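You operate a simulated robot arm through the tools that you are given. There is no shell and no other tool.

Carry out the task below with a simulated robot arm. There is one attempt and no reset: what you move stays moved.

## Task
Press the console zero button three times. Then open the lower drawer of the low grey cabinet, fetch the lot marker from the top of the narrow bench and set it in the inside of the lower drawer of the low grey cabinet and shut the drawer again. Then take the grey pad and put it on top of the sample box with the blue stripe. Then take the steel weight on the top of the low grey cabinet and put it away on the top of the narrow bench. Then put the blue pad on the top of the low grey cabinet away on the tool side of the end table. Then take the test block from the top of the low grey cabinet and leave it on the blue belt card. Then lift the meter lid open. The order counts. Set down upright: steel weight, test block.

Only the result counts: the job must be done as asked and must still hold three seconds after the hand-in. Knocking over, shifting, dropping, spilling or breaking anything else fails it. A push-on lid holds only when it is set on centred and level and pressed home; a screw cap is set on level and turned clockwise until tight.

## Robot
A 7-joint arm with a two-finger parallel gripper on a trunk, on a base that drives. Base frame: it is fixed to the floor where the robot stands at the start and does not move with it; the origin is under the middle of the robot, x ahead of it, y to its left, z up. Units: m, degrees, N and s.
Its first joint turns from -166.0 to 166.0 degrees. Places, roughly: blue belt card [0.5, 1.5, 1]; blue pad (7x5x5 cm) [0.4, 1.7, 0.9]; console zero button [1, 3.6, 0.9]; grey pad (7x5x5 cm) [-0.1, 3.4, 0.8]; inside of the lower drawer of the low grey cabinet [0.6, 1.6, 0.6]; lot marker [1, 3.25, 1]; lower drawer of the low grey cabinet [0.6, 1.8, 0.6]; meter lid [3.1, 6.2, 1]; sample box with the blue stripe [3, 6.5, 0.25]; steel weight [0.5, 1.75, 1]; test block [0.75, 1.5, 1]; tool side of the end table [-0.2, 3.4, 0.8]; top of the narrow bench [0.9, 3.4, 0.8]. Payload 3.43 kg.
Tool frame: the origin (TCP) lies between the finger pads and is the grasp point; the fingertips stand 0.03 m ahead of it; z points along the fingers, y is the line along which they close. Largest opening 0.094 m; finger width 0.028, thickness 0.01; the body of the gripper, 0.05 by 0.096 m, starts 0.055 m behind the TCP.
Orientation is told as [roll, pitch, yaw] about the base's x, y, z axes, in that order, counted from this pose: with the fingers straight down and closing along the base's y, the tool's x points along the base's -x, its y along +y and its z along -z.

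## Interface
- The arm moves only by the tool arm_command. Its argument "motion" is text: rows parted by semicolons, each of 7 numbers parted by spaces: the finger opening in m, from 0 to 0.094, then the shift along the tool's x, y, z in m, then the turn, a rotation vector about the tool's x, y, z in degrees. In form: hand tx ty tz wx wy wz; .... A call has 1 to 20 rows; each row shifts and turns the commanded pose from where the row before left it, along the tool's axes as they then stand. A row lasts 0.2 s, in which the tool goes at most 0.05 m and 8.6 degrees; a call with a longer step from one row to the next is refused whole, and so is a gripper value outside its range. Where a pose cannot be reached the arm comes as near as it can. A force on the tool above 40 N (or 10 N above the force at the start of the call, whichever is more), or a blocked arm, ends the call early, and 0.2 s more pass. The fingers move at their own pace (about 0.045 m/s each) and stop on an object; they squeeze with about 38 N. The grip force told is the motor's: it shows also when the fingers shut on nothing. Time passes only in rows, and 0.2 s behind the last, so rows that do not move let the fingers close. It gives the time, the measured TCP pose, the force on the tool (base axes), the opening and the grip force at its end, in the units of the frame above (readings bear some noise), with the torque about the TCP (base axes, N m) and any sound that the robot's microphone picked up, and new pictures: "show" is both (left out), scene, wrist or none.
- Cameras (640 x 400 px; columns grow to the right, rows downward): "scene" is now at [0.5241, 0.1034, 1.0785]; the picture's right is [-0.69, -0.73, -0.00], its down [-0.50, 0.48, -0.72] and it looks along [0.53, -0.50, -0.69] (base axes); focal length 214 px, centre (320, 200). "wrist" rides on the gripper at [0.076, 0.014, -0.103] in the tool frame; the picture's right is [-0.18, 0.98, 0.00], its down [-0.75, -0.14, -0.64] and it looks along [-0.63, -0.12, 0.77] (tool axes); focal length 243 px, centre (320, 200). There is no depth. A picture from a camera that has moved, and an enlarged one, comes with that camera's place and axes in the base frame and with its lens.
- slide_trunk(by): slides the trunk up (or, below 0, down) by that many m; the arm and the scene camera ride with it, the base frame stays. It gives what a move gives, with no picture.
- roll_base(legs): drives the robot by 1 to 6 legs, each [ahead, left, turn to the left] in m, m and degrees, along the robot's own axes; the way and the turn of a leg run together, so that a leg with both is an arc; at most 1.5 m and 180 degrees a leg. The arm and the cameras ride along, it lands a little off, and it stops where it bumps. It gives what a move gives, and a new picture of the scene camera.
- head_to(pan, tilt): turns the head with the scene camera to pan (to the left, within 103 degrees either way) and tilt (down, from -29 to 69), counted from straight ahead of the robot. It gives what a move gives, and a new picture of the scene camera.
- inspect(camera, box): a new picture of the part [left, top, right, bottom] of that camera's present view, enlarged. The clock stands still meanwhile.
- close_job(): hands the job in; it is judged then, once.

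Nothing tells you exact positions but the pictures and the camera data. Unless the task says otherwise, let go and move clear before handing in.

The tools are called as a command line: name --argument value ..., lists and objects as JSON in quotes. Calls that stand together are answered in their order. arm_command: Moves the arm, as the interface text tells. Its arguments: {"type":"object","properties":{"motion":{"type":"string"},"show":{"type":"string","enum":["both","scene","wrist","none"]}},"required":["motion"]} The other tools are called the same way: slide_trunk (by) slides the trunk up or down; roll_base (legs) drives the base; head_to (pan, tilt) turns the head that bears the scene camera; inspect (camera, box) takes an enlarged picture of a part of a camera's view; close_job () hands the job in.

At the start:

```text
time: 0.0
tool_pos: [0.6927, 0.0941, 0.9773]
tool_rot: [-39.1, 10.3, -8.3]
ft_force: [0.9, -0.7, -0.2]
moment: [-0.01, 0.08, -0.03]
opening: 0.094
gripper_force: 0.0
trunk travel left (down, up): [-0.144, 0.466]
robot x, y, heading: [0.02, -0.0166, -2.9]
head pan, tilt: [-40.7, 43.5]
```

scene: 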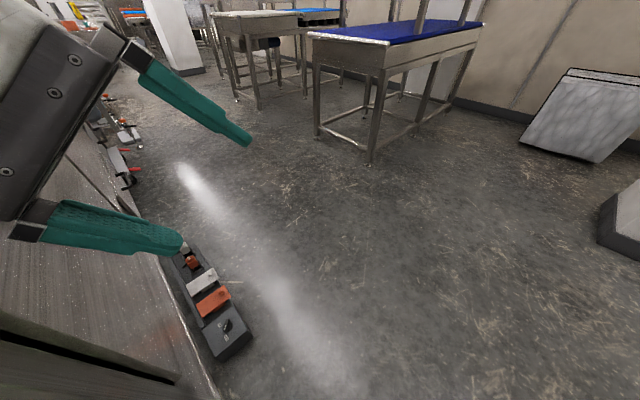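
wrist: 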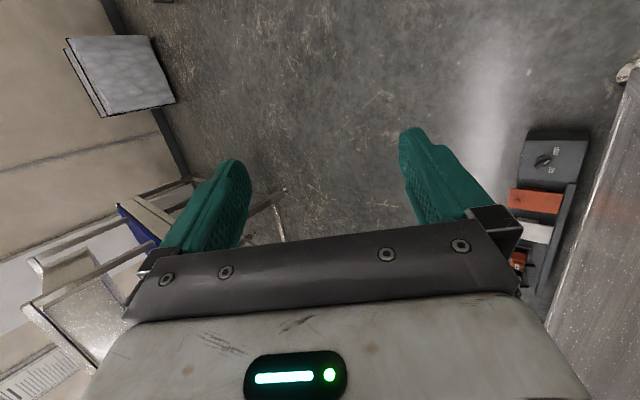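

I see the floor, benches and some cabinet to the left in the scene picture. I'll first look around with the head to find the cabinet, console and bench.

head_to --pan 60 --tilt 20

head_to --pan 100 --tilt 25

head_to --pan 10 --tilt 20

```text
time: 1.8
tool_pos: [0.6933, 0.0931, 0.9751]
tool_rot: [-39.2, 10.4, -8.7]
ft_force: [1.3, -0.6, 0.1]
moment: [-0.01, 0.0, -0.02]
opening: 0.0939
gripper_force: 0.0
trunk travel left (down, up): [-0.144, 0.466]
robot x, y, heading: [0.0144, -0.0113, -2.7]
head pan, tilt: [60.0, 20.0]
camera scene: at [0.5155, 0.2398, 1.1144], right [0.84, -0.54, 0.0], down [-0.18, -0.29, -0.94], along [0.51, 0.79, -0.34], focal length 214 px, centre (320, 200)
```

scene: 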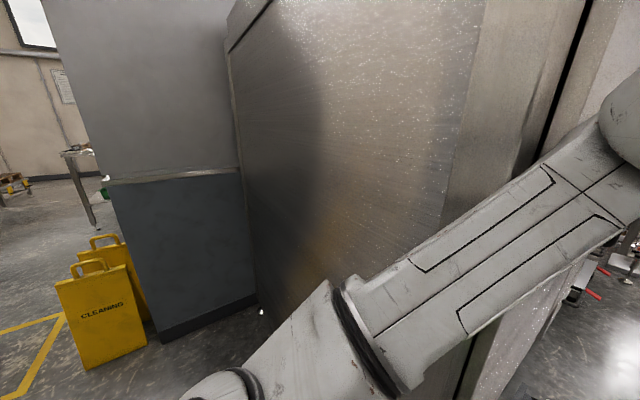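

```text
time: 2.8
tool_pos: [0.6936, 0.0935, 0.9751]
tool_rot: [-39.3, 10.4, -8.7]
ft_force: [0.0, -0.9, -1.0]
moment: [0.02, -0.05, 0.02]
opening: 0.094
gripper_force: 0.1
trunk travel left (down, up): [-0.144, 0.466]
robot x, y, heading: [0.0158, -0.0101, -2.6]
head pan, tilt: [100.0, 25.0]
camera scene: at [0.4537, 0.2529, 1.1063], right [0.99, 0.13, 0.0], down [0.05, -0.42, -0.91], along [-0.11, 0.9, -0.42], focal length 214 px, centre (320, 200)
```

scene: 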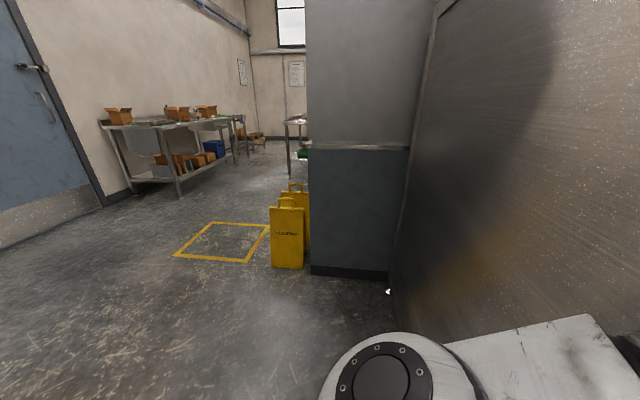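

```text
time: 4.5
tool_pos: [0.6936, 0.0925, 0.9752]
tool_rot: [-39.3, 10.4, -8.7]
ft_force: [-0.1, 0.1, -0.2]
moment: [-0.01, 0.0, 0.02]
opening: 0.0938
gripper_force: 0.1
trunk travel left (down, up): [-0.144, 0.466]
robot x, y, heading: [0.0178, -0.0151, -2.7]
head pan, tilt: [10.0, 20.0]
camera scene: at [0.5577, 0.1732, 1.1143], right [0.13, -0.99, 0.0], down [-0.34, -0.04, -0.94], along [0.93, 0.12, -0.34], focal length 214 px, centre (320, 200)
```

scene: 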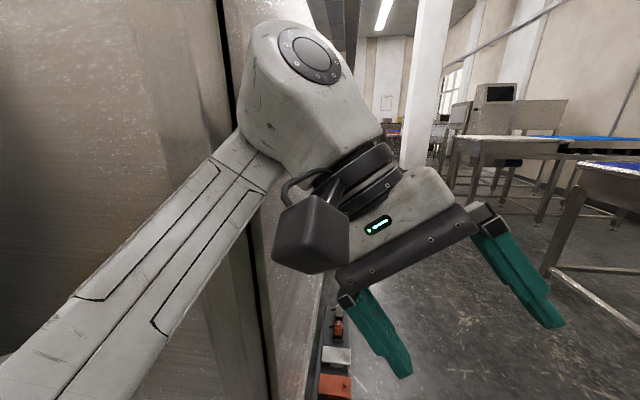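

The tall panel blocks my left side; the low grey cabinet appears to open toward +y. I'll check the right/behind before backing up.

head_to --pan -103 --tilt 25

head_to --pan 103 --tilt 60

head_to --pan 103 --tilt 0

```text
time: 6.4
tool_pos: [0.6936, 0.0934, 0.9745]
tool_rot: [-39.1, 10.4, -8.7]
ft_force: [-0.6, -0.3, 0.8]
moment: [-0.01, 0.02, 0.0]
opening: 0.094
gripper_force: 0.1
trunk travel left (down, up): [-0.144, 0.466]
robot x, y, heading: [0.0137, -0.0086, -2.8]
head pan, tilt: [-103.0, 25.0]
camera scene: at [0.4404, 0.0727, 1.1061], right [-0.96, 0.27, 0.0], down [0.11, 0.41, -0.91], along [-0.25, -0.87, -0.42], focal length 214 px, centre (320, 200)
```

scene: 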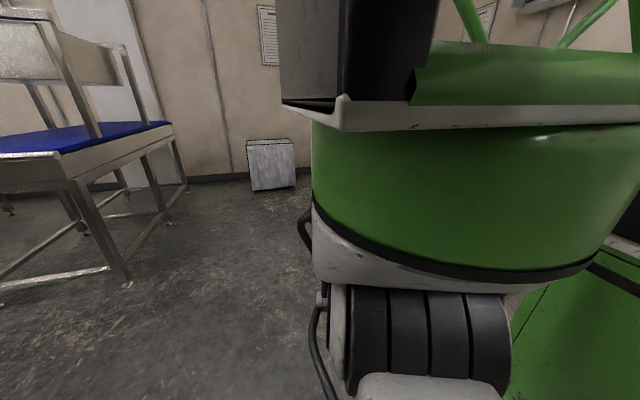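

```text
time: 9.4
tool_pos: [0.6934, 0.0922, 0.9765]
tool_rot: [-39.3, 10.4, -8.7]
ft_force: [0.5, 0.7, 0.5]
moment: [-0.01, 0.01, 0.01]
opening: 0.0938
gripper_force: 0.1
trunk travel left (down, up): [-0.144, 0.466]
robot x, y, heading: [0.0157, -0.009, -2.7]
head pan, tilt: [103.0, 60.0]
camera scene: at [0.4534, 0.2271, 1.0563], right [0.98, 0.18, 0.0], down [0.15, -0.85, -0.5], along [-0.09, 0.49, -0.87], focal length 214 px, centre (320, 200)
```

scene: 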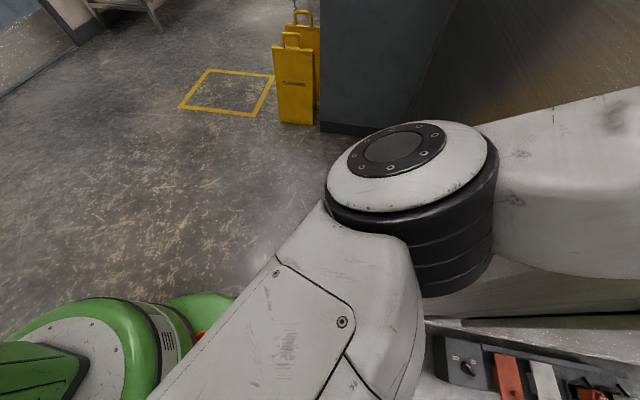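

```text
time: 10.7
tool_pos: [0.6942, 0.0918, 0.9759]
tool_rot: [-39.2, 10.4, -8.7]
ft_force: [-0.6, 0.0, -0.2]
moment: [-0.01, -0.04, 0.01]
opening: 0.0938
gripper_force: 0.1
trunk travel left (down, up): [-0.144, 0.466]
robot x, y, heading: [0.0149, -0.0115, -2.9]
head pan, tilt: [103.0, 0.0]
camera scene: at [0.4492, 0.2499, 1.1467], right [0.98, 0.18, 0.0], down [0.0, 0.0, -1.0], along [-0.18, 0.98, 0.0], focal length 214 px, centre (320, 200)
```

scene: 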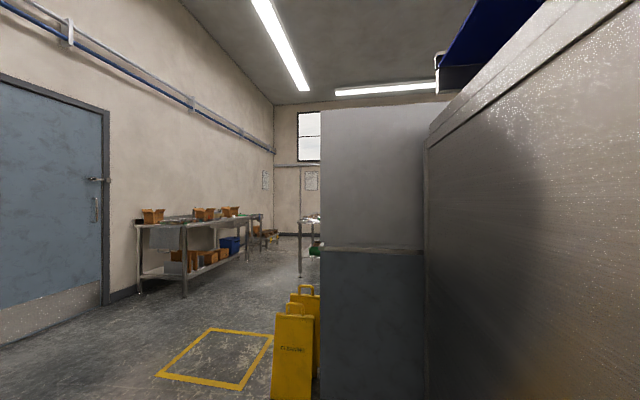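

The aisle to the left at x≈-0.75 looks clear past the yellow bags. I'll back up, then move left in steps while looking.

roll_base --legs '[[-0.75, 0, 0], [0, 0.9, 0]]'

head_to --pan 70 --tilt 20

head_to --pan 20 --tilt 25

```text
time: 19.1
tool_pos: [-0.0295, 1.0283, 0.9753]
tool_rot: [-39.4, 10.4, -7.9]
ft_force: [1.1, -0.2, -0.4]
moment: [-0.01, -0.01, 0.0]
opening: 0.0941
gripper_force: 0.0
trunk travel left (down, up): [-0.144, 0.466]
robot x, y, heading: [-0.708, 0.9179, -2.2]
head pan, tilt: [103.0, 0.0]
camera scene: at [-0.2753, 1.1826, 1.1462], right [0.98, 0.19, 0.0], down [0.0, 0.0, -1.0], along [-0.19, 0.98, 0.0], focal length 214 px, centre (320, 200)
```

scene: 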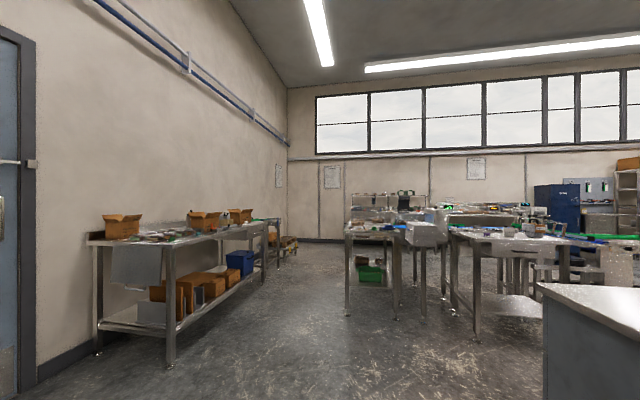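

```text
time: 20.1
tool_pos: [-0.0303, 1.0291, 0.9753]
tool_rot: [-39.7, 10.5, -8.0]
ft_force: [-0.3, 0.3, -0.4]
moment: [-0.02, 0.02, 0.01]
opening: 0.094
gripper_force: 0.0
trunk travel left (down, up): [-0.144, 0.466]
robot x, y, heading: [-0.7092, 0.916, -2.3]
head pan, tilt: [70.0, 20.0]
camera scene: at [-0.2233, 1.1803, 1.1139], right [0.93, -0.38, 0.0], down [-0.13, -0.32, -0.94], along [0.36, 0.87, -0.34], focal length 214 px, centre (320, 200)
```

scene: 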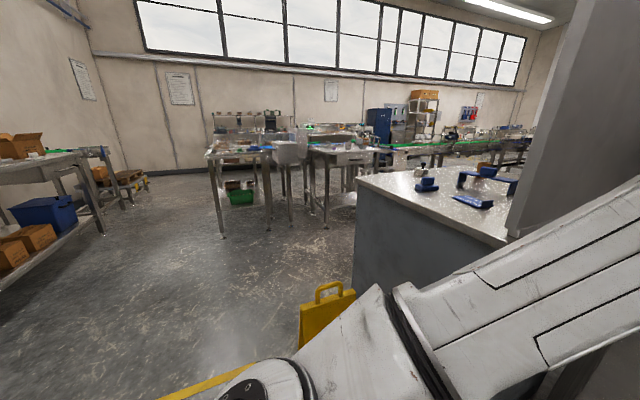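

```text
time: 21.3
tool_pos: [-0.0294, 1.028, 0.9748]
tool_rot: [-39.6, 10.4, -7.9]
ft_force: [-1.1, -0.6, -0.4]
moment: [-0.01, 0.0, 0.0]
opening: 0.0938
gripper_force: 0.1
trunk travel left (down, up): [-0.144, 0.466]
robot x, y, heading: [-0.704, 0.9137, -2.1]
head pan, tilt: [20.0, 25.0]
camera scene: at [-0.1708, 1.1222, 1.1058], right [0.3, -0.95, 0.0], down [-0.4, -0.13, -0.91], along [0.86, 0.28, -0.42], focal length 214 px, centre (320, 200)
```

scene: 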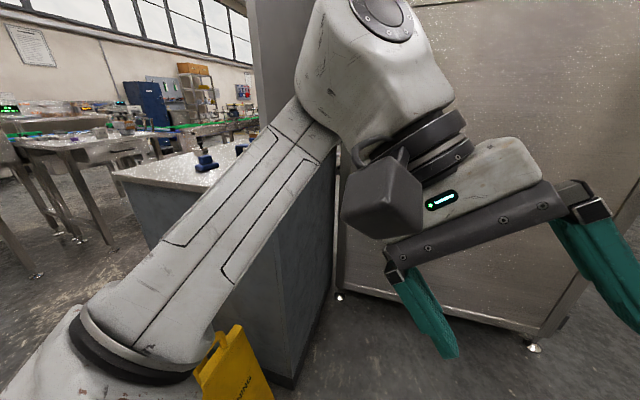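

The low cabinet has a white top with blue items and a back panel; beyond are the end table and narrow bench. I move further left into the aisle.

roll_base --legs '[[0, 1.45, 0]]'

head_to --pan -30 --tilt 20

head_to --pan 30 --tilt 20

```text
time: 28.4
tool_pos: [0.0199, 2.4539, 0.9759]
tool_rot: [-39.6, 10.4, -7.4]
ft_force: [0.5, 0.6, -0.3]
moment: [0.03, 0.0, 0.0]
opening: 0.094
gripper_force: 0.1
trunk travel left (down, up): [-0.144, 0.466]
robot x, y, heading: [-0.6586, 2.3371, -1.6]
head pan, tilt: [20.0, 25.0]
camera scene: at [-0.123, 2.5464, 1.1058], right [0.31, -0.95, 0.0], down [-0.4, -0.13, -0.91], along [0.86, 0.28, -0.42], focal length 214 px, centre (320, 200)
```

scene: 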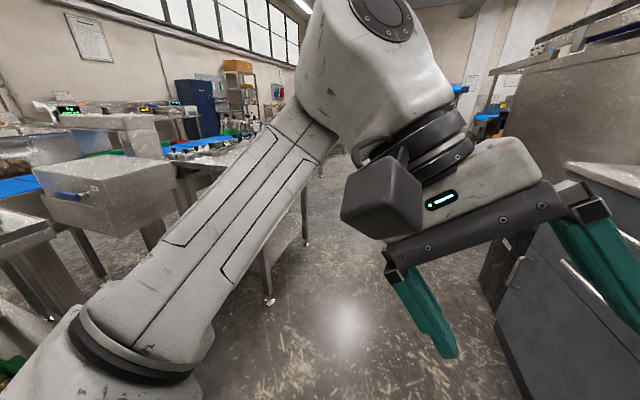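

```text
time: 29.5
tool_pos: [0.0191, 2.4541, 0.9747]
tool_rot: [-39.6, 10.5, -7.5]
ft_force: [0.3, 0.4, -0.5]
moment: [0.03, -0.02, -0.01]
opening: 0.0942
gripper_force: 0.1
trunk travel left (down, up): [-0.144, 0.466]
robot x, y, heading: [-0.6596, 2.3361, -1.9]
head pan, tilt: [-30.0, 20.0]
camera scene: at [-0.1312, 2.4686, 1.1139], right [-0.53, -0.85, 0.0], down [-0.29, 0.18, -0.94], along [0.8, -0.49, -0.34], focal length 214 px, centre (320, 200)
```

scene: 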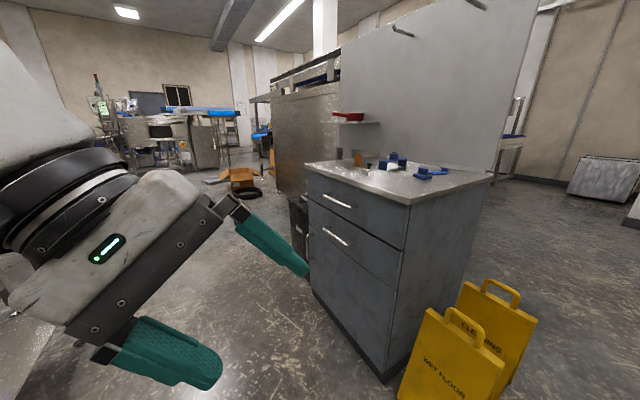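

```text
time: 30.8
tool_pos: [0.0189, 2.4541, 0.9757]
tool_rot: [-39.6, 10.4, -7.3]
ft_force: [-0.1, 1.1, -0.5]
moment: [0.0, -0.01, 0.03]
opening: 0.0939
gripper_force: 0.1
trunk travel left (down, up): [-0.144, 0.466]
robot x, y, heading: [-0.6601, 2.3344, -1.7]
head pan, tilt: [30.0, 20.0]
camera scene: at [-0.1284, 2.5615, 1.1139], right [0.47, -0.88, 0.0], down [-0.3, -0.16, -0.94], along [0.83, 0.44, -0.34], focal length 214 px, centre (320, 200)
```

scene: 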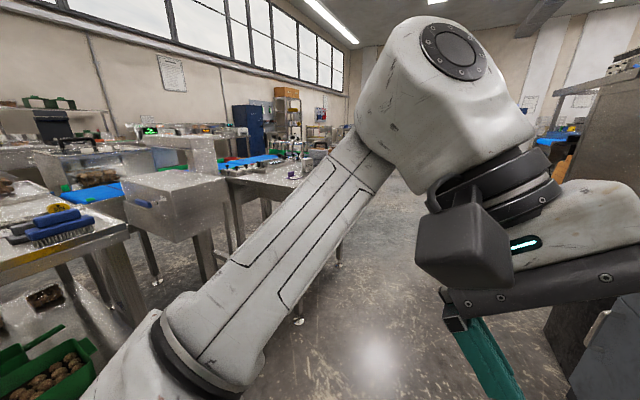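

Cabinet front is at y≈1.89 with lower drawer handle near [0.61, 1.92, 0.59]. Now I look at the narrow bench and end table in detail.

head_to --pan 60 --tilt 20

inspect --camera "scene" --box '[200, 80, 520, 280]'

inspect --camera "scene" --box '[0, 100, 320, 300]'

```text
time: 31.8
tool_pos: [0.0193, 2.4541, 0.9752]
tool_rot: [-39.6, 10.4, -7.3]
ft_force: [-0.6, -0.5, -0.4]
moment: [0.02, 0.0, 0.02]
opening: 0.0942
gripper_force: 0.1
trunk travel left (down, up): [-0.144, 0.466]
robot x, y, heading: [-0.6523, 2.336, -1.9]
head pan, tilt: [60.0, 20.0]
camera scene: at [-0.1614, 2.5966, 1.1139], right [0.85, -0.53, 0.0], down [-0.18, -0.29, -0.94], along [0.49, 0.8, -0.34], focal length 214 px, centre (320, 200)
```

scene: 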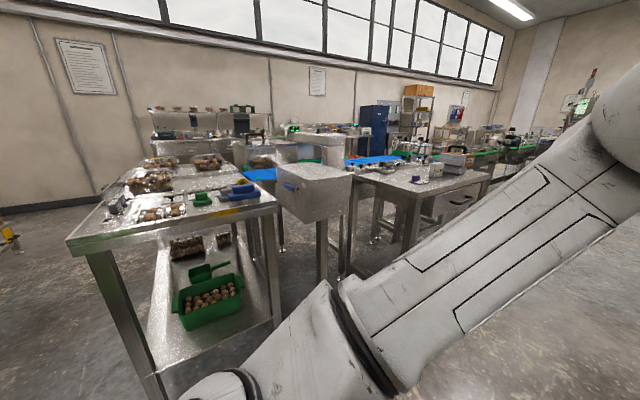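

```text
2.00 times, centred on (360, 180) of scene
camera zoom: at [-0.1614, 2.5966, 1.1139], right [0.85, -0.53, 0.0], down [-0.18, -0.29, -0.94], along [0.49, 0.8, -0.34], focal length 429 px, centre (240, 240)
```

zoom: 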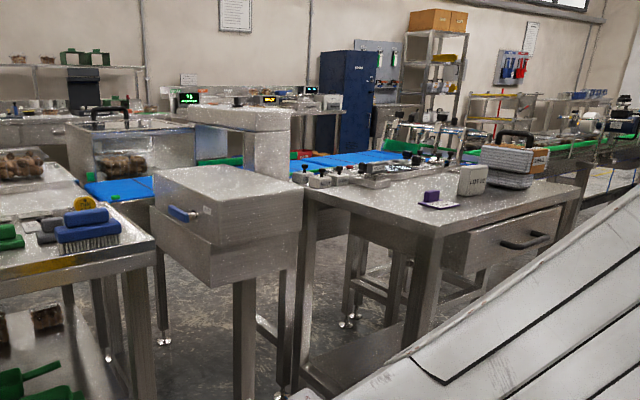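

```text
2.00 times, centred on (160, 200) of scene
camera zoom: at [-0.1614, 2.5966, 1.1139], right [0.85, -0.53, 0.0], down [-0.18, -0.29, -0.94], along [0.49, 0.8, -0.34], focal length 429 px, centre (640, 200)
```

zoom: 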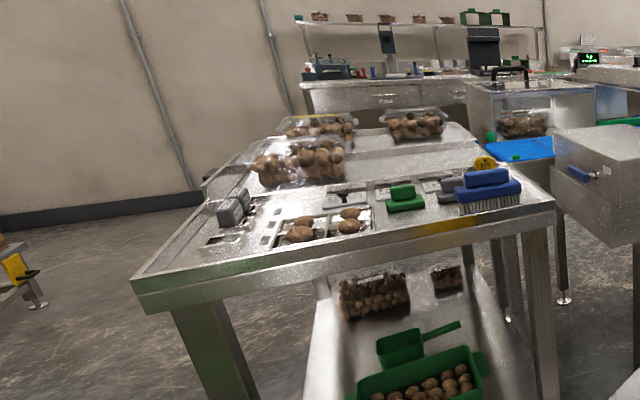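

The narrow bench holds a console with buttons, a white block marked "LOT" and a purple item; the end table holds pads and brushes. I'll drive forward in the aisle to get closer.

roll_base --legs '[[1.1, 0.15, 0]]'

head_to --pan 85 --tilt 25

head_to --pan -80 --tilt 25

```text
time: 37.4
tool_pos: [1.1031, 2.5779, 0.9753]
tool_rot: [-39.5, 10.5, -7.1]
ft_force: [-1.0, -0.3, 0.6]
moment: [-0.04, 0.02, -0.03]
opening: 0.094
gripper_force: 0.1
trunk travel left (down, up): [-0.144, 0.466]
robot x, y, heading: [0.4234, 2.4565, -1.4]
head pan, tilt: [60.0, 20.0]
camera scene: at [0.9216, 2.7192, 1.1139], right [0.85, -0.52, 0.0], down [-0.18, -0.29, -0.94], along [0.49, 0.8, -0.34], focal length 214 px, centre (320, 200)
```

scene: 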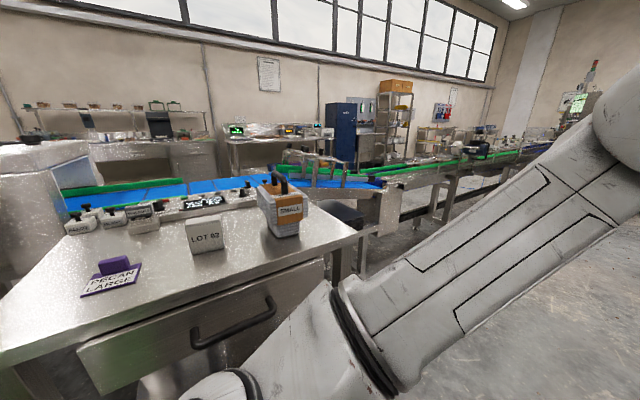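

```text
time: 38.3
tool_pos: [1.1017, 2.5786, 0.976]
tool_rot: [-39.6, 10.4, -7.1]
ft_force: [-0.2, 0.2, 0.1]
moment: [-0.01, 0.03, 0.03]
opening: 0.0943
gripper_force: 0.2
trunk travel left (down, up): [-0.144, 0.466]
robot x, y, heading: [0.4266, 2.4523, -1.6]
head pan, tilt: [85.0, 25.0]
camera scene: at [0.8835, 2.7313, 1.1058], right [0.99, -0.11, 0.0], down [-0.05, -0.42, -0.91], along [0.1, 0.9, -0.42], focal length 214 px, centre (320, 200)
```

scene: 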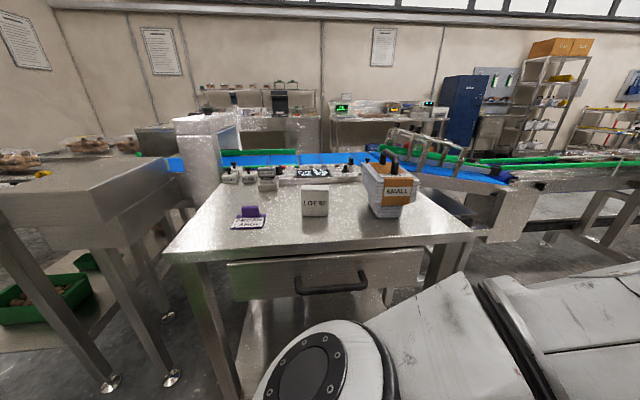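

```text
time: 40.8
tool_pos: [1.103, 2.5765, 0.9764]
tool_rot: [-39.6, 10.4, -7.1]
ft_force: [0.2, -0.1, 0.2]
moment: [0.0, -0.02, -0.02]
opening: 0.0939
gripper_force: 0.0
trunk travel left (down, up): [-0.144, 0.466]
robot x, y, heading: [0.4245, 2.4539, -1.4]
head pan, tilt: [-80.0, 25.0]
camera scene: at [0.8867, 2.5487, 1.1058], right [-0.99, -0.15, 0.0], down [-0.06, 0.42, -0.91], along [0.13, -0.9, -0.42], focal length 214 px, centre (320, 200)
```

scene: 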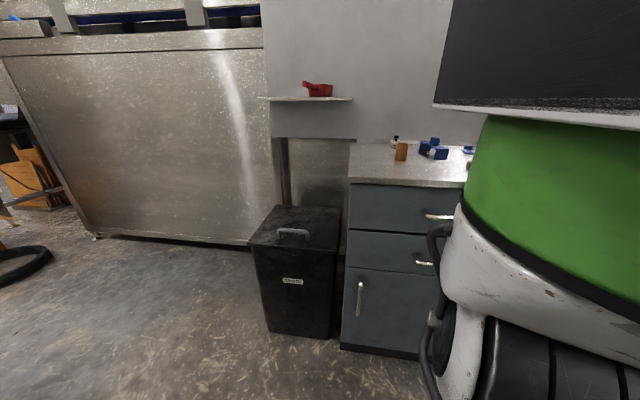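

The "LOT 82" block sits at about [0.92, 3.25] on the bench; the console with labelled buttons is behind. I'll zoom in on it.

head_to --pan 85 --tilt 25

inspect --camera "scene" --box '[210, 130, 370, 230]'

inspect --camera "scene" --box '[210, 145, 290, 195]'

```text
time: 43.3
tool_pos: [1.1028, 2.5783, 0.9762]
tool_rot: [-39.6, 10.4, -7.0]
ft_force: [-0.7, -0.6, 0.1]
moment: [0.01, 0.02, -0.02]
opening: 0.0941
gripper_force: 0.0
trunk travel left (down, up): [-0.144, 0.466]
robot x, y, heading: [0.4283, 2.4528, -1.6]
head pan, tilt: [85.0, 25.0]
camera scene: at [0.8834, 2.7313, 1.1058], right [0.99, -0.11, 0.0], down [-0.05, -0.42, -0.91], along [0.1, 0.9, -0.42], focal length 214 px, centre (320, 200)
```

scene: 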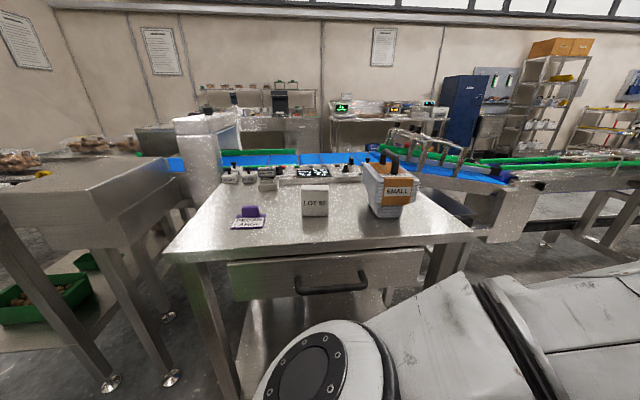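

```text
4.00 times, centred on (290, 180) of scene
camera zoom: at [0.8834, 2.7313, 1.1058], right [0.99, -0.11, 0.0], down [-0.05, -0.42, -0.91], along [0.1, 0.9, -0.42], focal length 858 px, centre (440, 280)
```

zoom: 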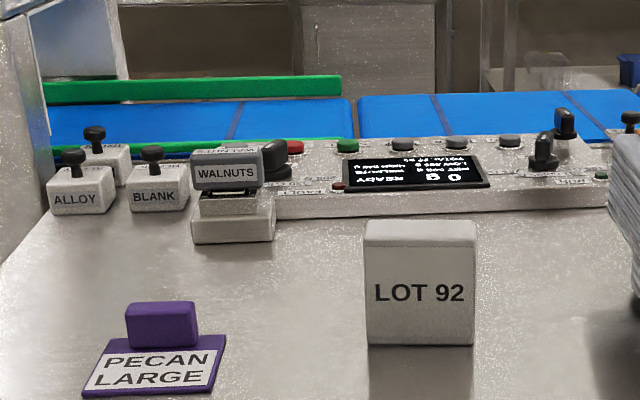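

```text
8.00 times, centred on (250, 170) of scene
camera zoom: at [0.8834, 2.7313, 1.1058], right [0.99, -0.11, 0.0], down [-0.05, -0.42, -0.91], along [0.1, 0.9, -0.42], focal length 1716 px, centre (880, 440)
```

zoom: 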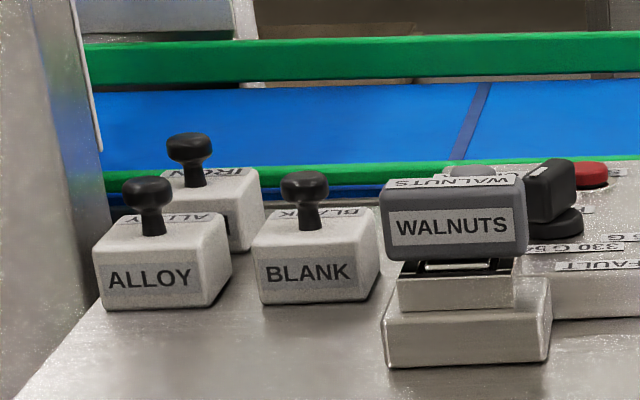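

inspect --camera "scene" --box '[270, 145, 350, 195]'

inspect --camera "scene" --box '[320, 150, 368, 180]'

inspect --camera "scene" --box '[275, 155, 323, 185]'

```text
8.00 times, centred on (310, 170) of scene
camera zoom: at [0.8834, 2.7313, 1.1058], right [0.99, -0.11, 0.0], down [-0.05, -0.42, -0.91], along [0.1, 0.9, -0.42], focal length 1716 px, centre (400, 440)
```

zoom: 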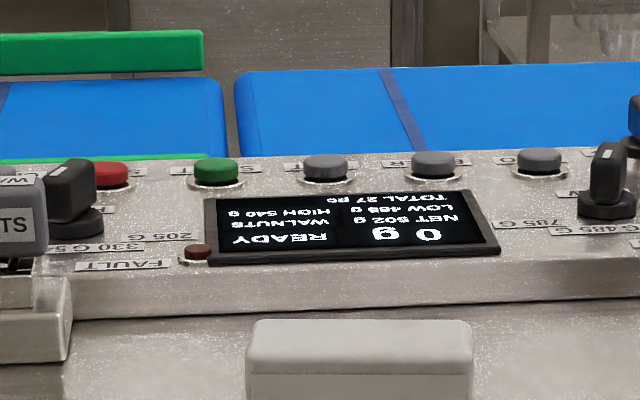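

```text
13.33 times, centred on (344, 165) of scene
camera zoom: at [0.8834, 2.7313, 1.1058], right [0.99, -0.11, 0.0], down [-0.05, -0.42, -0.91], along [0.1, 0.9, -0.42], focal length 2860 px, centre (0, 667)
```

zoom: 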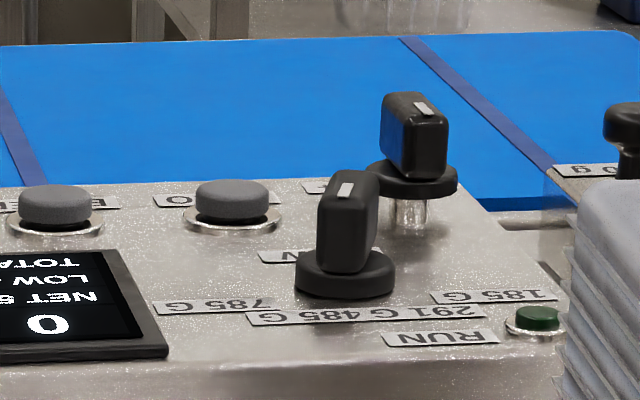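

```text
13.33 times, centred on (299, 170) of scene
camera zoom: at [0.8834, 2.7313, 1.1058], right [0.99, -0.11, 0.0], down [-0.05, -0.42, -0.91], along [0.1, 0.9, -0.42], focal length 2860 px, centre (600, 600)
```

zoom: 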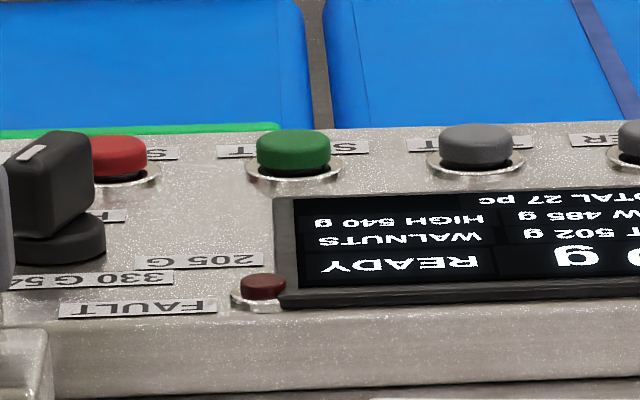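

The rightmost grey button's upside-down label ends in "O" (ZERO). I'll raise the trunk for clearance, turn to face the bench and view it closer.

slide_trunk --by 0.2

roll_base --legs '[[0.1, 0, 0], [0, 0, 91]]'

head_to --pan -20 --tilt 40

```text
time: 45.5
tool_pos: [1.1023, 2.5774, 1.1751]
tool_rot: [-39.7, 10.6, -7.2]
ft_force: [-0.3, 0.2, -0.2]
moment: [0.03, 0.0, 0.02]
opening: 0.0941
gripper_force: 0.0
trunk travel left (down, up): [-0.344, 0.266]
robot x, y, heading: [0.4275, 2.4572, -1.6]
head pan, tilt: [85.0, 25.0]
```

```text
time: 50.5
tool_pos: [0.3822, 3.1236, 1.1745]
tool_rot: [-39.6, 10.4, 84.9]
ft_force: [0.0, 0.2, 0.3]
moment: [0.01, 0.02, 0.0]
opening: 0.0941
gripper_force: 0.1
trunk travel left (down, up): [-0.344, 0.266]
robot x, y, heading: [0.5275, 2.4516, 90.3]
head pan, tilt: [85.0, 25.0]
camera scene: at [0.2362, 2.9015, 1.3058], right [0.08, 1.0, 0.0], down [0.42, -0.03, -0.91], along [-0.9, 0.07, -0.42], focal length 214 px, centre (320, 200)
```

scene: 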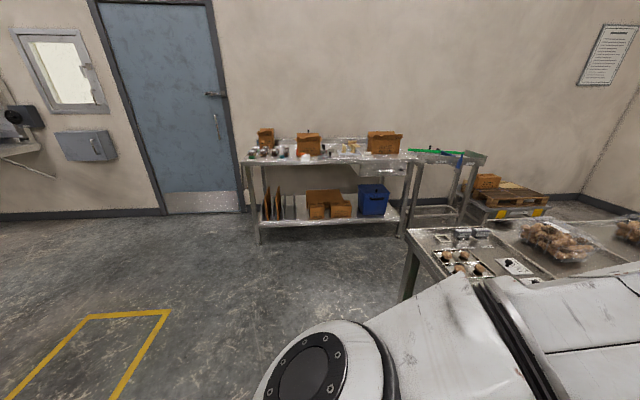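

```text
time: 52.3
tool_pos: [0.3838, 3.1236, 1.175]
tool_rot: [-39.6, 10.4, 84.7]
ft_force: [0.0, -0.2, 0.8]
moment: [0.01, 0.0, 0.0]
opening: 0.0941
gripper_force: 0.0
trunk travel left (down, up): [-0.344, 0.266]
robot x, y, heading: [0.5273, 2.4546, 90.5]
head pan, tilt: [-20.0, 40.0]
camera scene: at [0.3565, 2.9743, 1.2825], right [0.94, -0.33, 0.0], down [-0.21, -0.61, -0.77], along [0.26, 0.72, -0.64], focal length 214 px, centre (320, 200)
```

scene: 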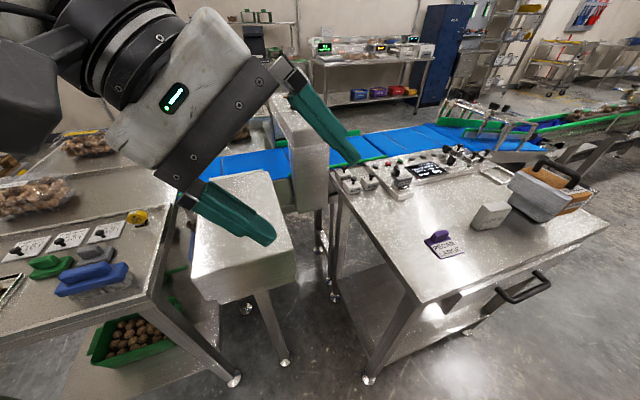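

roll_base --legs '[[0, -0.42, 0], [0.1, 0, 0]]'

head_to --pan 0 --tilt 50

```text
time: 55.7
tool_pos: [0.7991, 3.229, 1.1757]
tool_rot: [-39.6, 10.3, 85.0]
ft_force: [-0.1, -1.0, 0.5]
moment: [0.02, 0.01, 0.01]
opening: 0.0939
gripper_force: 0.0
trunk travel left (down, up): [-0.344, 0.266]
robot x, y, heading: [0.9471, 2.5556, 90.8]
head pan, tilt: [-20.0, 40.0]
camera scene: at [0.7735, 3.0792, 1.2825], right [0.94, -0.33, 0.0], down [-0.21, -0.61, -0.77], along [0.25, 0.72, -0.64], focal length 214 px, centre (320, 200)
```

scene: 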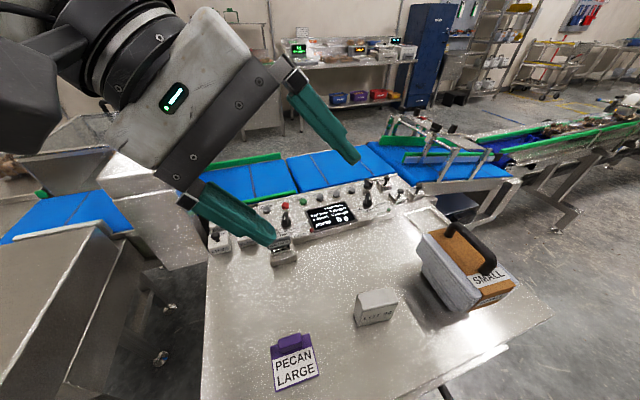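

```text
time: 56.5
tool_pos: [0.7993, 3.2292, 1.1754]
tool_rot: [-39.5, 10.5, 85.1]
ft_force: [-0.5, -0.4, 0.0]
moment: [0.01, -0.01, -0.01]
opening: 0.0938
gripper_force: 0.1
trunk travel left (down, up): [-0.344, 0.266]
robot x, y, heading: [0.9463, 2.5615, 90.7]
head pan, tilt: [0.0, 50.0]
camera scene: at [0.7445, 3.0762, 1.2683], right [1.0, 0.01, 0.0], down [0.01, -0.77, -0.64], along [-0.01, 0.64, -0.77], focal length 214 px, centre (320, 200)
```

scene: 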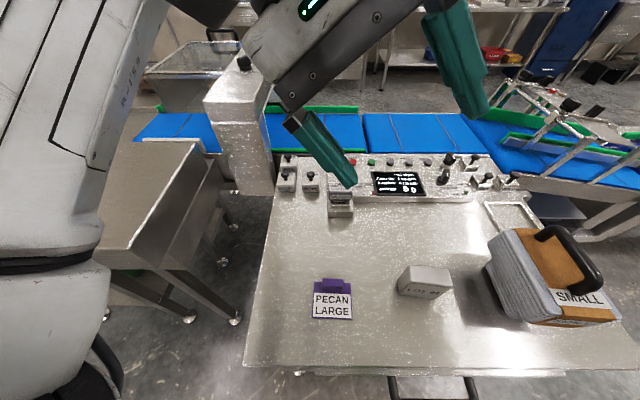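

inspect --camera "scene" --box '[340, 145, 468, 225]'

inspect --camera "scene" --box '[388, 145, 452, 185]'

```text
5.00 times, centred on (404, 185) of scene
camera zoom: at [0.7445, 3.0762, 1.2683], right [1.0, 0.01, 0.0], down [0.01, -0.77, -0.64], along [-0.01, 0.64, -0.77], focal length 1072 px, centre (-100, 275)
```

zoom: 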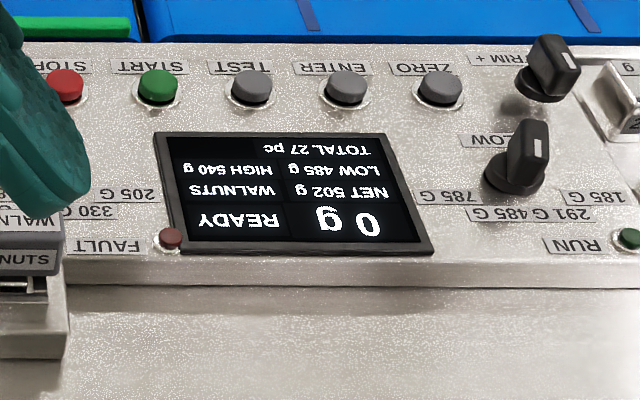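

```text
10.00 times, centred on (420, 165) of scene
camera zoom: at [0.7445, 3.0762, 1.2683], right [1.0, 0.01, 0.0], down [0.01, -0.77, -0.64], along [-0.01, 0.64, -0.77], focal length 2145 px, centre (-680, 550)
```

zoom: 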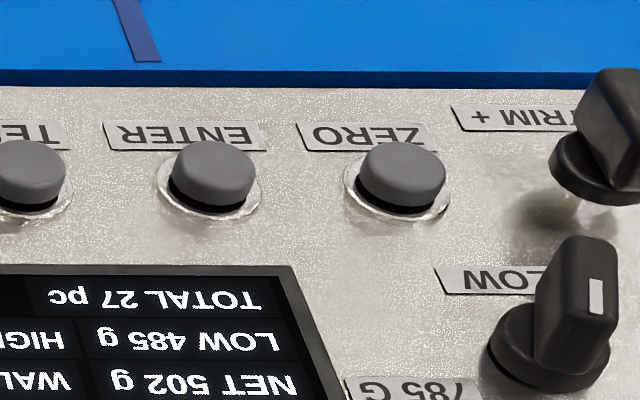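

The ZERO button is the rightmost grey one, at about [1.050, 3.561, 0.867]. I want to know how much room the base has in front, so I look down to the sides.

head_to --pan -103 --tilt 69

head_to --pan -50 --tilt 69

```text
time: 58.3
tool_pos: [0.7982, 3.229, 1.1758]
tool_rot: [-39.6, 10.5, 85.0]
ft_force: [0.3, 0.2, -0.1]
moment: [0.04, -0.02, 0.0]
opening: 0.094
gripper_force: 0.0
trunk travel left (down, up): [-0.344, 0.266]
robot x, y, heading: [0.9466, 2.5612, 90.7]
head pan, tilt: [-103.0, 68.8]
camera scene: at [0.7999, 2.9872, 1.2464], right [-0.21, -0.98, 0.0], down [-0.91, 0.2, -0.36], along [0.35, -0.08, -0.93], focal length 214 px, centre (320, 200)
```

scene: 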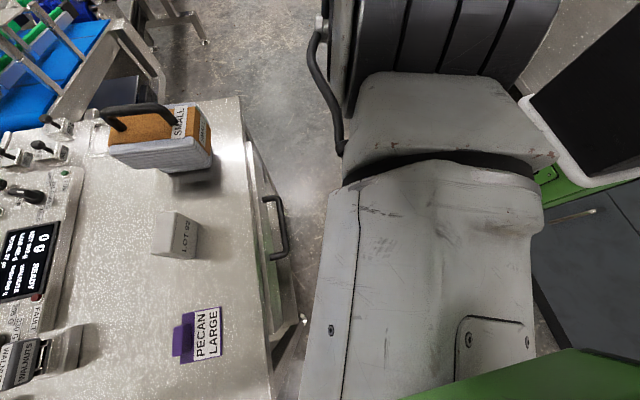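

```text
time: 59.5
tool_pos: [0.7994, 3.2299, 1.1749]
tool_rot: [-39.7, 10.4, 85.0]
ft_force: [-0.9, -1.2, 0.2]
moment: [-0.02, -0.01, -0.01]
opening: 0.0943
gripper_force: 0.2
trunk travel left (down, up): [-0.344, 0.266]
robot x, y, heading: [0.9443, 2.5583, 90.8]
head pan, tilt: [-50.0, 68.8]
camera scene: at [0.7877, 3.0355, 1.2464], right [0.65, -0.76, 0.0], down [-0.71, -0.61, -0.36], along [0.28, 0.24, -0.93], focal length 214 px, centre (320, 200)
```

scene: 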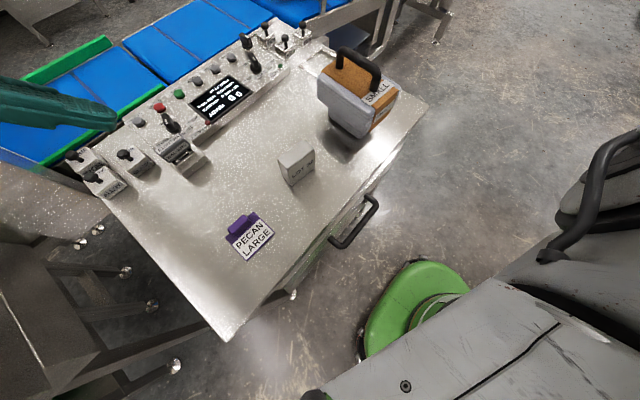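

I'll move slightly forward and right (keeping clear of the drawer handle), then rotate the tool to point straight down with fingers closed.

roll_base --legs '[[0.06, -0.05, 0]]'

arm_command --motion "0.0 0 0 0 -8 0 0; 0.0 0 0 0 -8 0 0; 0.0 0 0 0 -8 0 0; 0.0 0 0 0 -8 0 0; 0.0 0 0 0 -7.6 0 0; 0.0 0 0 0 0 -5.2 0; 0.0 0 0 0 0 -5.2 0; 0.0 0 0 0 0 0 -5; 0.0 0 0 0 0 0 0"

head_to --pan 0 --tilt 40

```text
time: 60.6
tool_pos: [0.8501, 3.2908, 1.1754]
tool_rot: [-39.5, 10.3, 85.0]
ft_force: [-1.3, -0.7, -0.6]
moment: [0.02, 0.01, 0.01]
opening: 0.0937
gripper_force: 0.1
trunk travel left (down, up): [-0.344, 0.266]
robot x, y, heading: [0.9948, 2.6221, 90.6]
head pan, tilt: [-50.0, 68.8]
camera scene: at [0.8387, 3.0971, 1.2464], right [0.65, -0.76, 0.0], down [-0.71, -0.61, -0.36], along [0.28, 0.24, -0.93], focal length 214 px, centre (320, 200)
```

scene: 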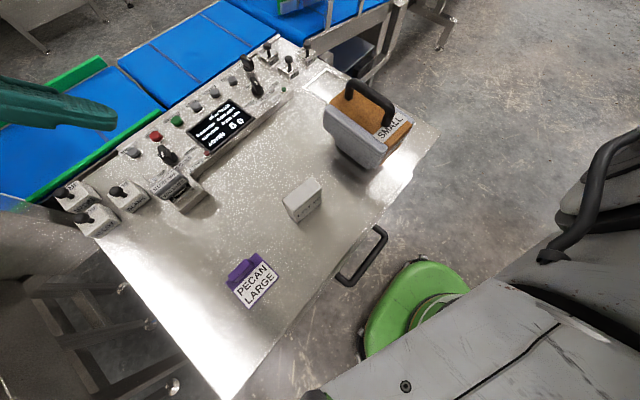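

```text
time: 61.2
tool_pos: [0.8481, 3.29, 1.1312]
tool_rot: [-33.9, 12.1, 83.0]
ft_force: [0.5, -0.9, 0.9]
moment: [0.04, 0.01, 0.0]
opening: 0.0351
gripper_force: 0.1
trunk travel left (down, up): [-0.344, 0.266]
robot x, y, heading: [0.9948, 2.6177, 90.6]
head pan, tilt: [-50.0, 68.8]
stopped in row 3: the arm was blocked; the commanded pose is now the measured one
camera scene: at [0.8388, 3.0972, 1.2463], right [0.65, -0.76, 0.0], down [-0.71, -0.61, -0.36], along [0.28, 0.24, -0.93], focal length 214 px, centre (320, 200)
camera wrist: at [0.7719, 3.2412, 1.2234], right [-0.8, 0.16, -0.58], down [-0.13, 0.89, 0.44], along [0.58, 0.43, -0.69], focal length 243 px, centre (320, 200)
```

scene: 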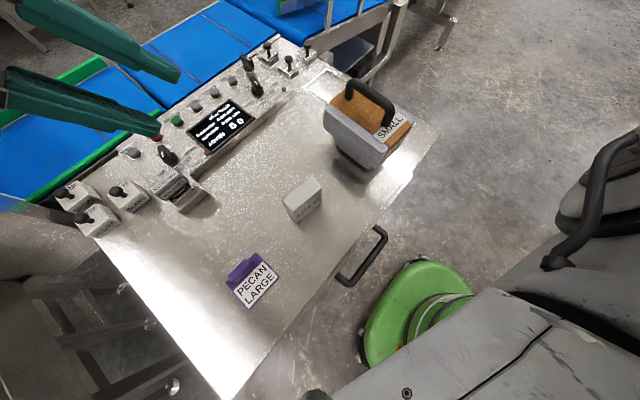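
wrist: 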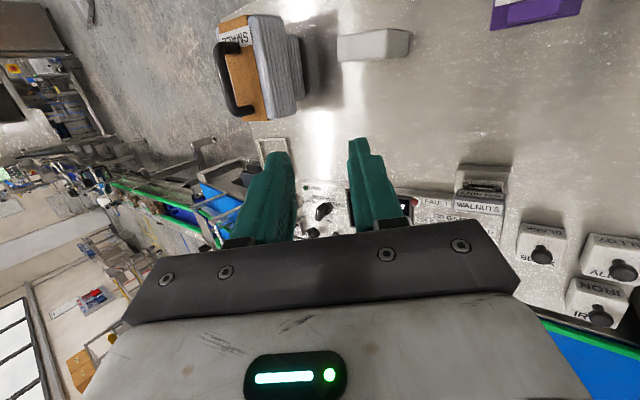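

```text
time: 62.4
tool_pos: [0.8486, 3.291, 1.1327]
tool_rot: [-33.9, 12.1, 83.0]
ft_force: [-0.6, -0.5, 0.1]
moment: [-0.01, -0.01, 0.03]
opening: 0.0001
gripper_force: 33.4
trunk travel left (down, up): [-0.344, 0.266]
robot x, y, heading: [0.9972, 2.6208, 90.5]
head pan, tilt: [0.0, 40.0]
camera scene: at [0.7955, 3.1459, 1.2824], right [1.0, 0.01, 0.0], down [0.01, -0.64, -0.77], along [-0.01, 0.77, -0.64], focal length 214 px, centre (320, 200)
```

scene: 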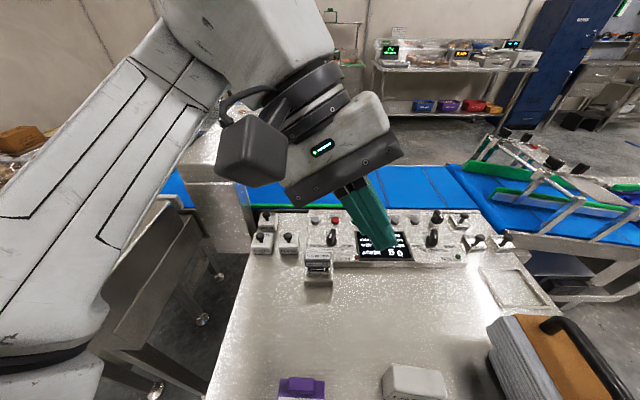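

The arm blocked mid-rotation without contact—likely a joint limit. I'll shift toward the button first, then continue rotating.

arm_command --motion "0 -0.0327 -0.0256 0.0088 0 0 0; 0 -0.0327 -0.0256 0.0088 0 0 0; 0 -0.0327 -0.0256 0.0088 0 0 0; 0 -0.0327 -0.0256 0.0088 0 0 0; 0 -0.0327 -0.0256 0.0088 0 0 0" --show "none"

arm_command --motion "0 0 0 0 -6 0 0; 0 0 0 0 -6 0 0; 0 0 0 0 -6 0 0; 0 0 0 0 -6 0 0; 0 0 0 0 -6 0 0"

```text
time: 63.6
tool_pos: [0.9962, 3.4383, 1.1325]
tool_rot: [-33.7, 12.1, 83.1]
ft_force: [0.1, -0.7, 0.9]
moment: [0.02, -0.02, 0.03]
opening: 0.0002
gripper_force: 33.1
trunk travel left (down, up): [-0.344, 0.266]
robot x, y, heading: [0.9975, 2.6216, 90.7]
head pan, tilt: [0.0, 40.0]
```

```text
time: 64.8
tool_pos: [0.9971, 3.4413, 1.1328]
tool_rot: [-3.6, 12.1, 83.0]
ft_force: [-0.2, -0.7, -0.5]
moment: [0.01, 0.0, 0.0]
opening: 0.0001
gripper_force: 33.3
trunk travel left (down, up): [-0.344, 0.266]
robot x, y, heading: [0.9947, 2.6197, 90.5]
head pan, tilt: [0.0, 40.0]
camera scene: at [0.7953, 3.146, 1.2824], right [1.0, 0.01, 0.0], down [0.01, -0.64, -0.77], along [-0.01, 0.77, -0.64], focal length 214 px, centre (320, 200)
camera wrist: at [0.9698, 3.3901, 1.2478], right [-0.95, 0.28, -0.1], down [0.2, 0.85, 0.48], along [0.22, 0.43, -0.87], focal length 243 px, centre (320, 200)
```

scene: 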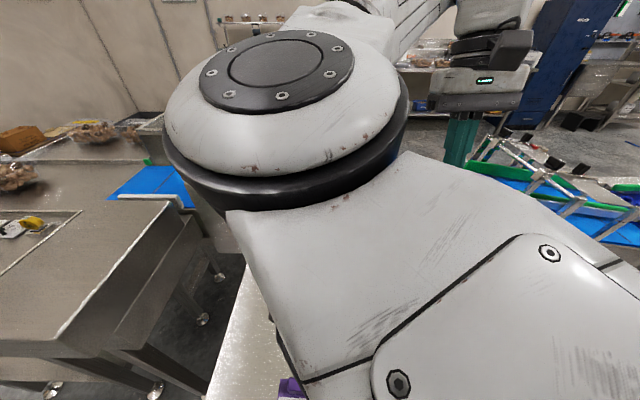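
wrist: 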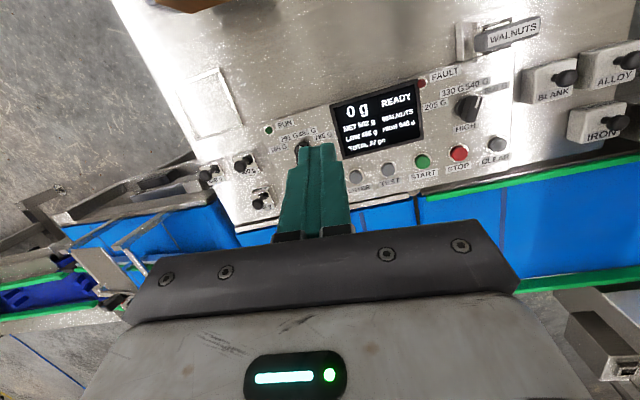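

The tool is nearly vertical now. Straighten out and move above the ZERO button.

arm_command --motion "0 0 0 0 -3.6 0 0; 0 0 0 0 0 -6 0; 0 0 0 0 0 -6.1 0; 0 -0.0314 -0.0095 0.0333 0 0 0; 0 -0.0314 -0.0095 0.0333 0 0 0; 0 -0.0314 -0.0095 0.0333 0 0 0; 0 -0.0314 -0.0095 0.0333 0 0 0; 0 0 0 0 0 0 0"

```text
time: 66.6
tool_pos: [1.0491, 3.5625, 0.9992]
tool_rot: [0.0, -0.1, 83.1]
ft_force: [0.6, 0.5, 0.3]
moment: [-0.01, 0.02, -0.01]
opening: 0.0
gripper_force: 33.0
trunk travel left (down, up): [-0.344, 0.266]
robot x, y, heading: [0.9957, 2.6188, 90.4]
head pan, tilt: [0.0, 40.0]
camera scene: at [0.7956, 3.1461, 1.2824], right [1.0, 0.01, 0.0], down [0.01, -0.64, -0.77], along [-0.01, 0.77, -0.64], focal length 214 px, centre (320, 200)
camera wrist: at [1.0255, 3.4887, 1.1007], right [-0.95, 0.3, 0.0], down [0.23, 0.73, 0.64], along [0.19, 0.61, -0.77], focal length 243 px, centre (320, 200)
```

scene: 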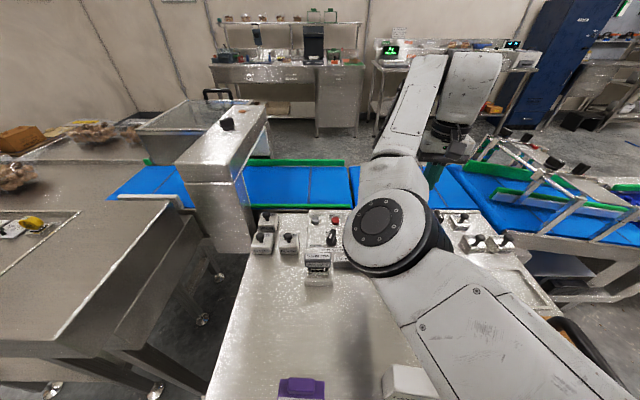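
wrist: 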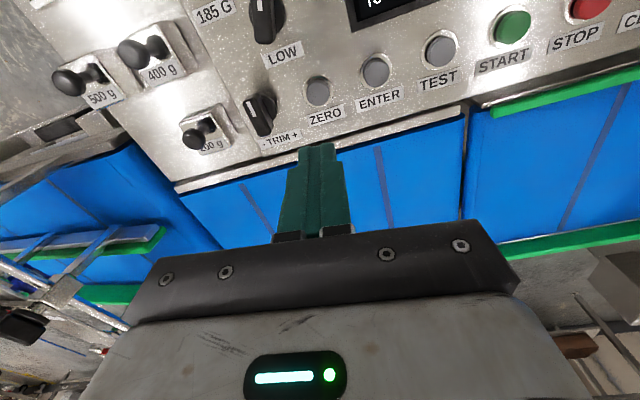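

Wrist view confirms the ZERO button directly below. I'll descend gently and feel for the press.

arm_command --motion "0 0.004 0 0.03 0 0 0; 0 0 0 0.03 0 0 0; 0 0 0 0.02 0 0 0; 0 0 0 0.004 0 0 0; 0 0 0 0.003 0 0 0; 0 0 0 0.003 0 0 0" --show "both"

```text
time: 68.0
tool_pos: [1.0497, 3.5564, 0.9085]
tool_rot: [-0.1, -0.1, 83.1]
ft_force: [-0.5, -0.2, -0.1]
moment: [-0.03, 0.02, 0.02]
opening: 0.0003
gripper_force: 33.2
trunk travel left (down, up): [-0.344, 0.266]
robot x, y, heading: [0.9972, 2.619, 90.5]
head pan, tilt: [0.0, 40.0]
camera scene: at [0.7956, 3.146, 1.2825], right [1.0, 0.01, 0.0], down [0.01, -0.64, -0.77], along [-0.01, 0.77, -0.64], focal length 214 px, centre (320, 200)
camera wrist: at [1.0261, 3.4839, 1.0111], right [-0.95, 0.3, 0.0], down [0.23, 0.73, 0.64], along [0.19, 0.61, -0.77], focal length 243 px, centre (320, 200)
```

scene: 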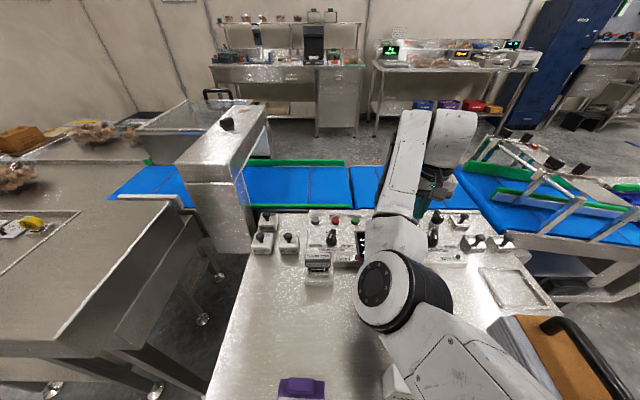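
wrist: 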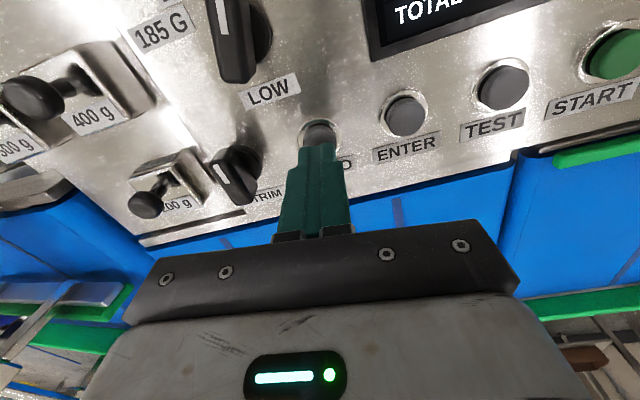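

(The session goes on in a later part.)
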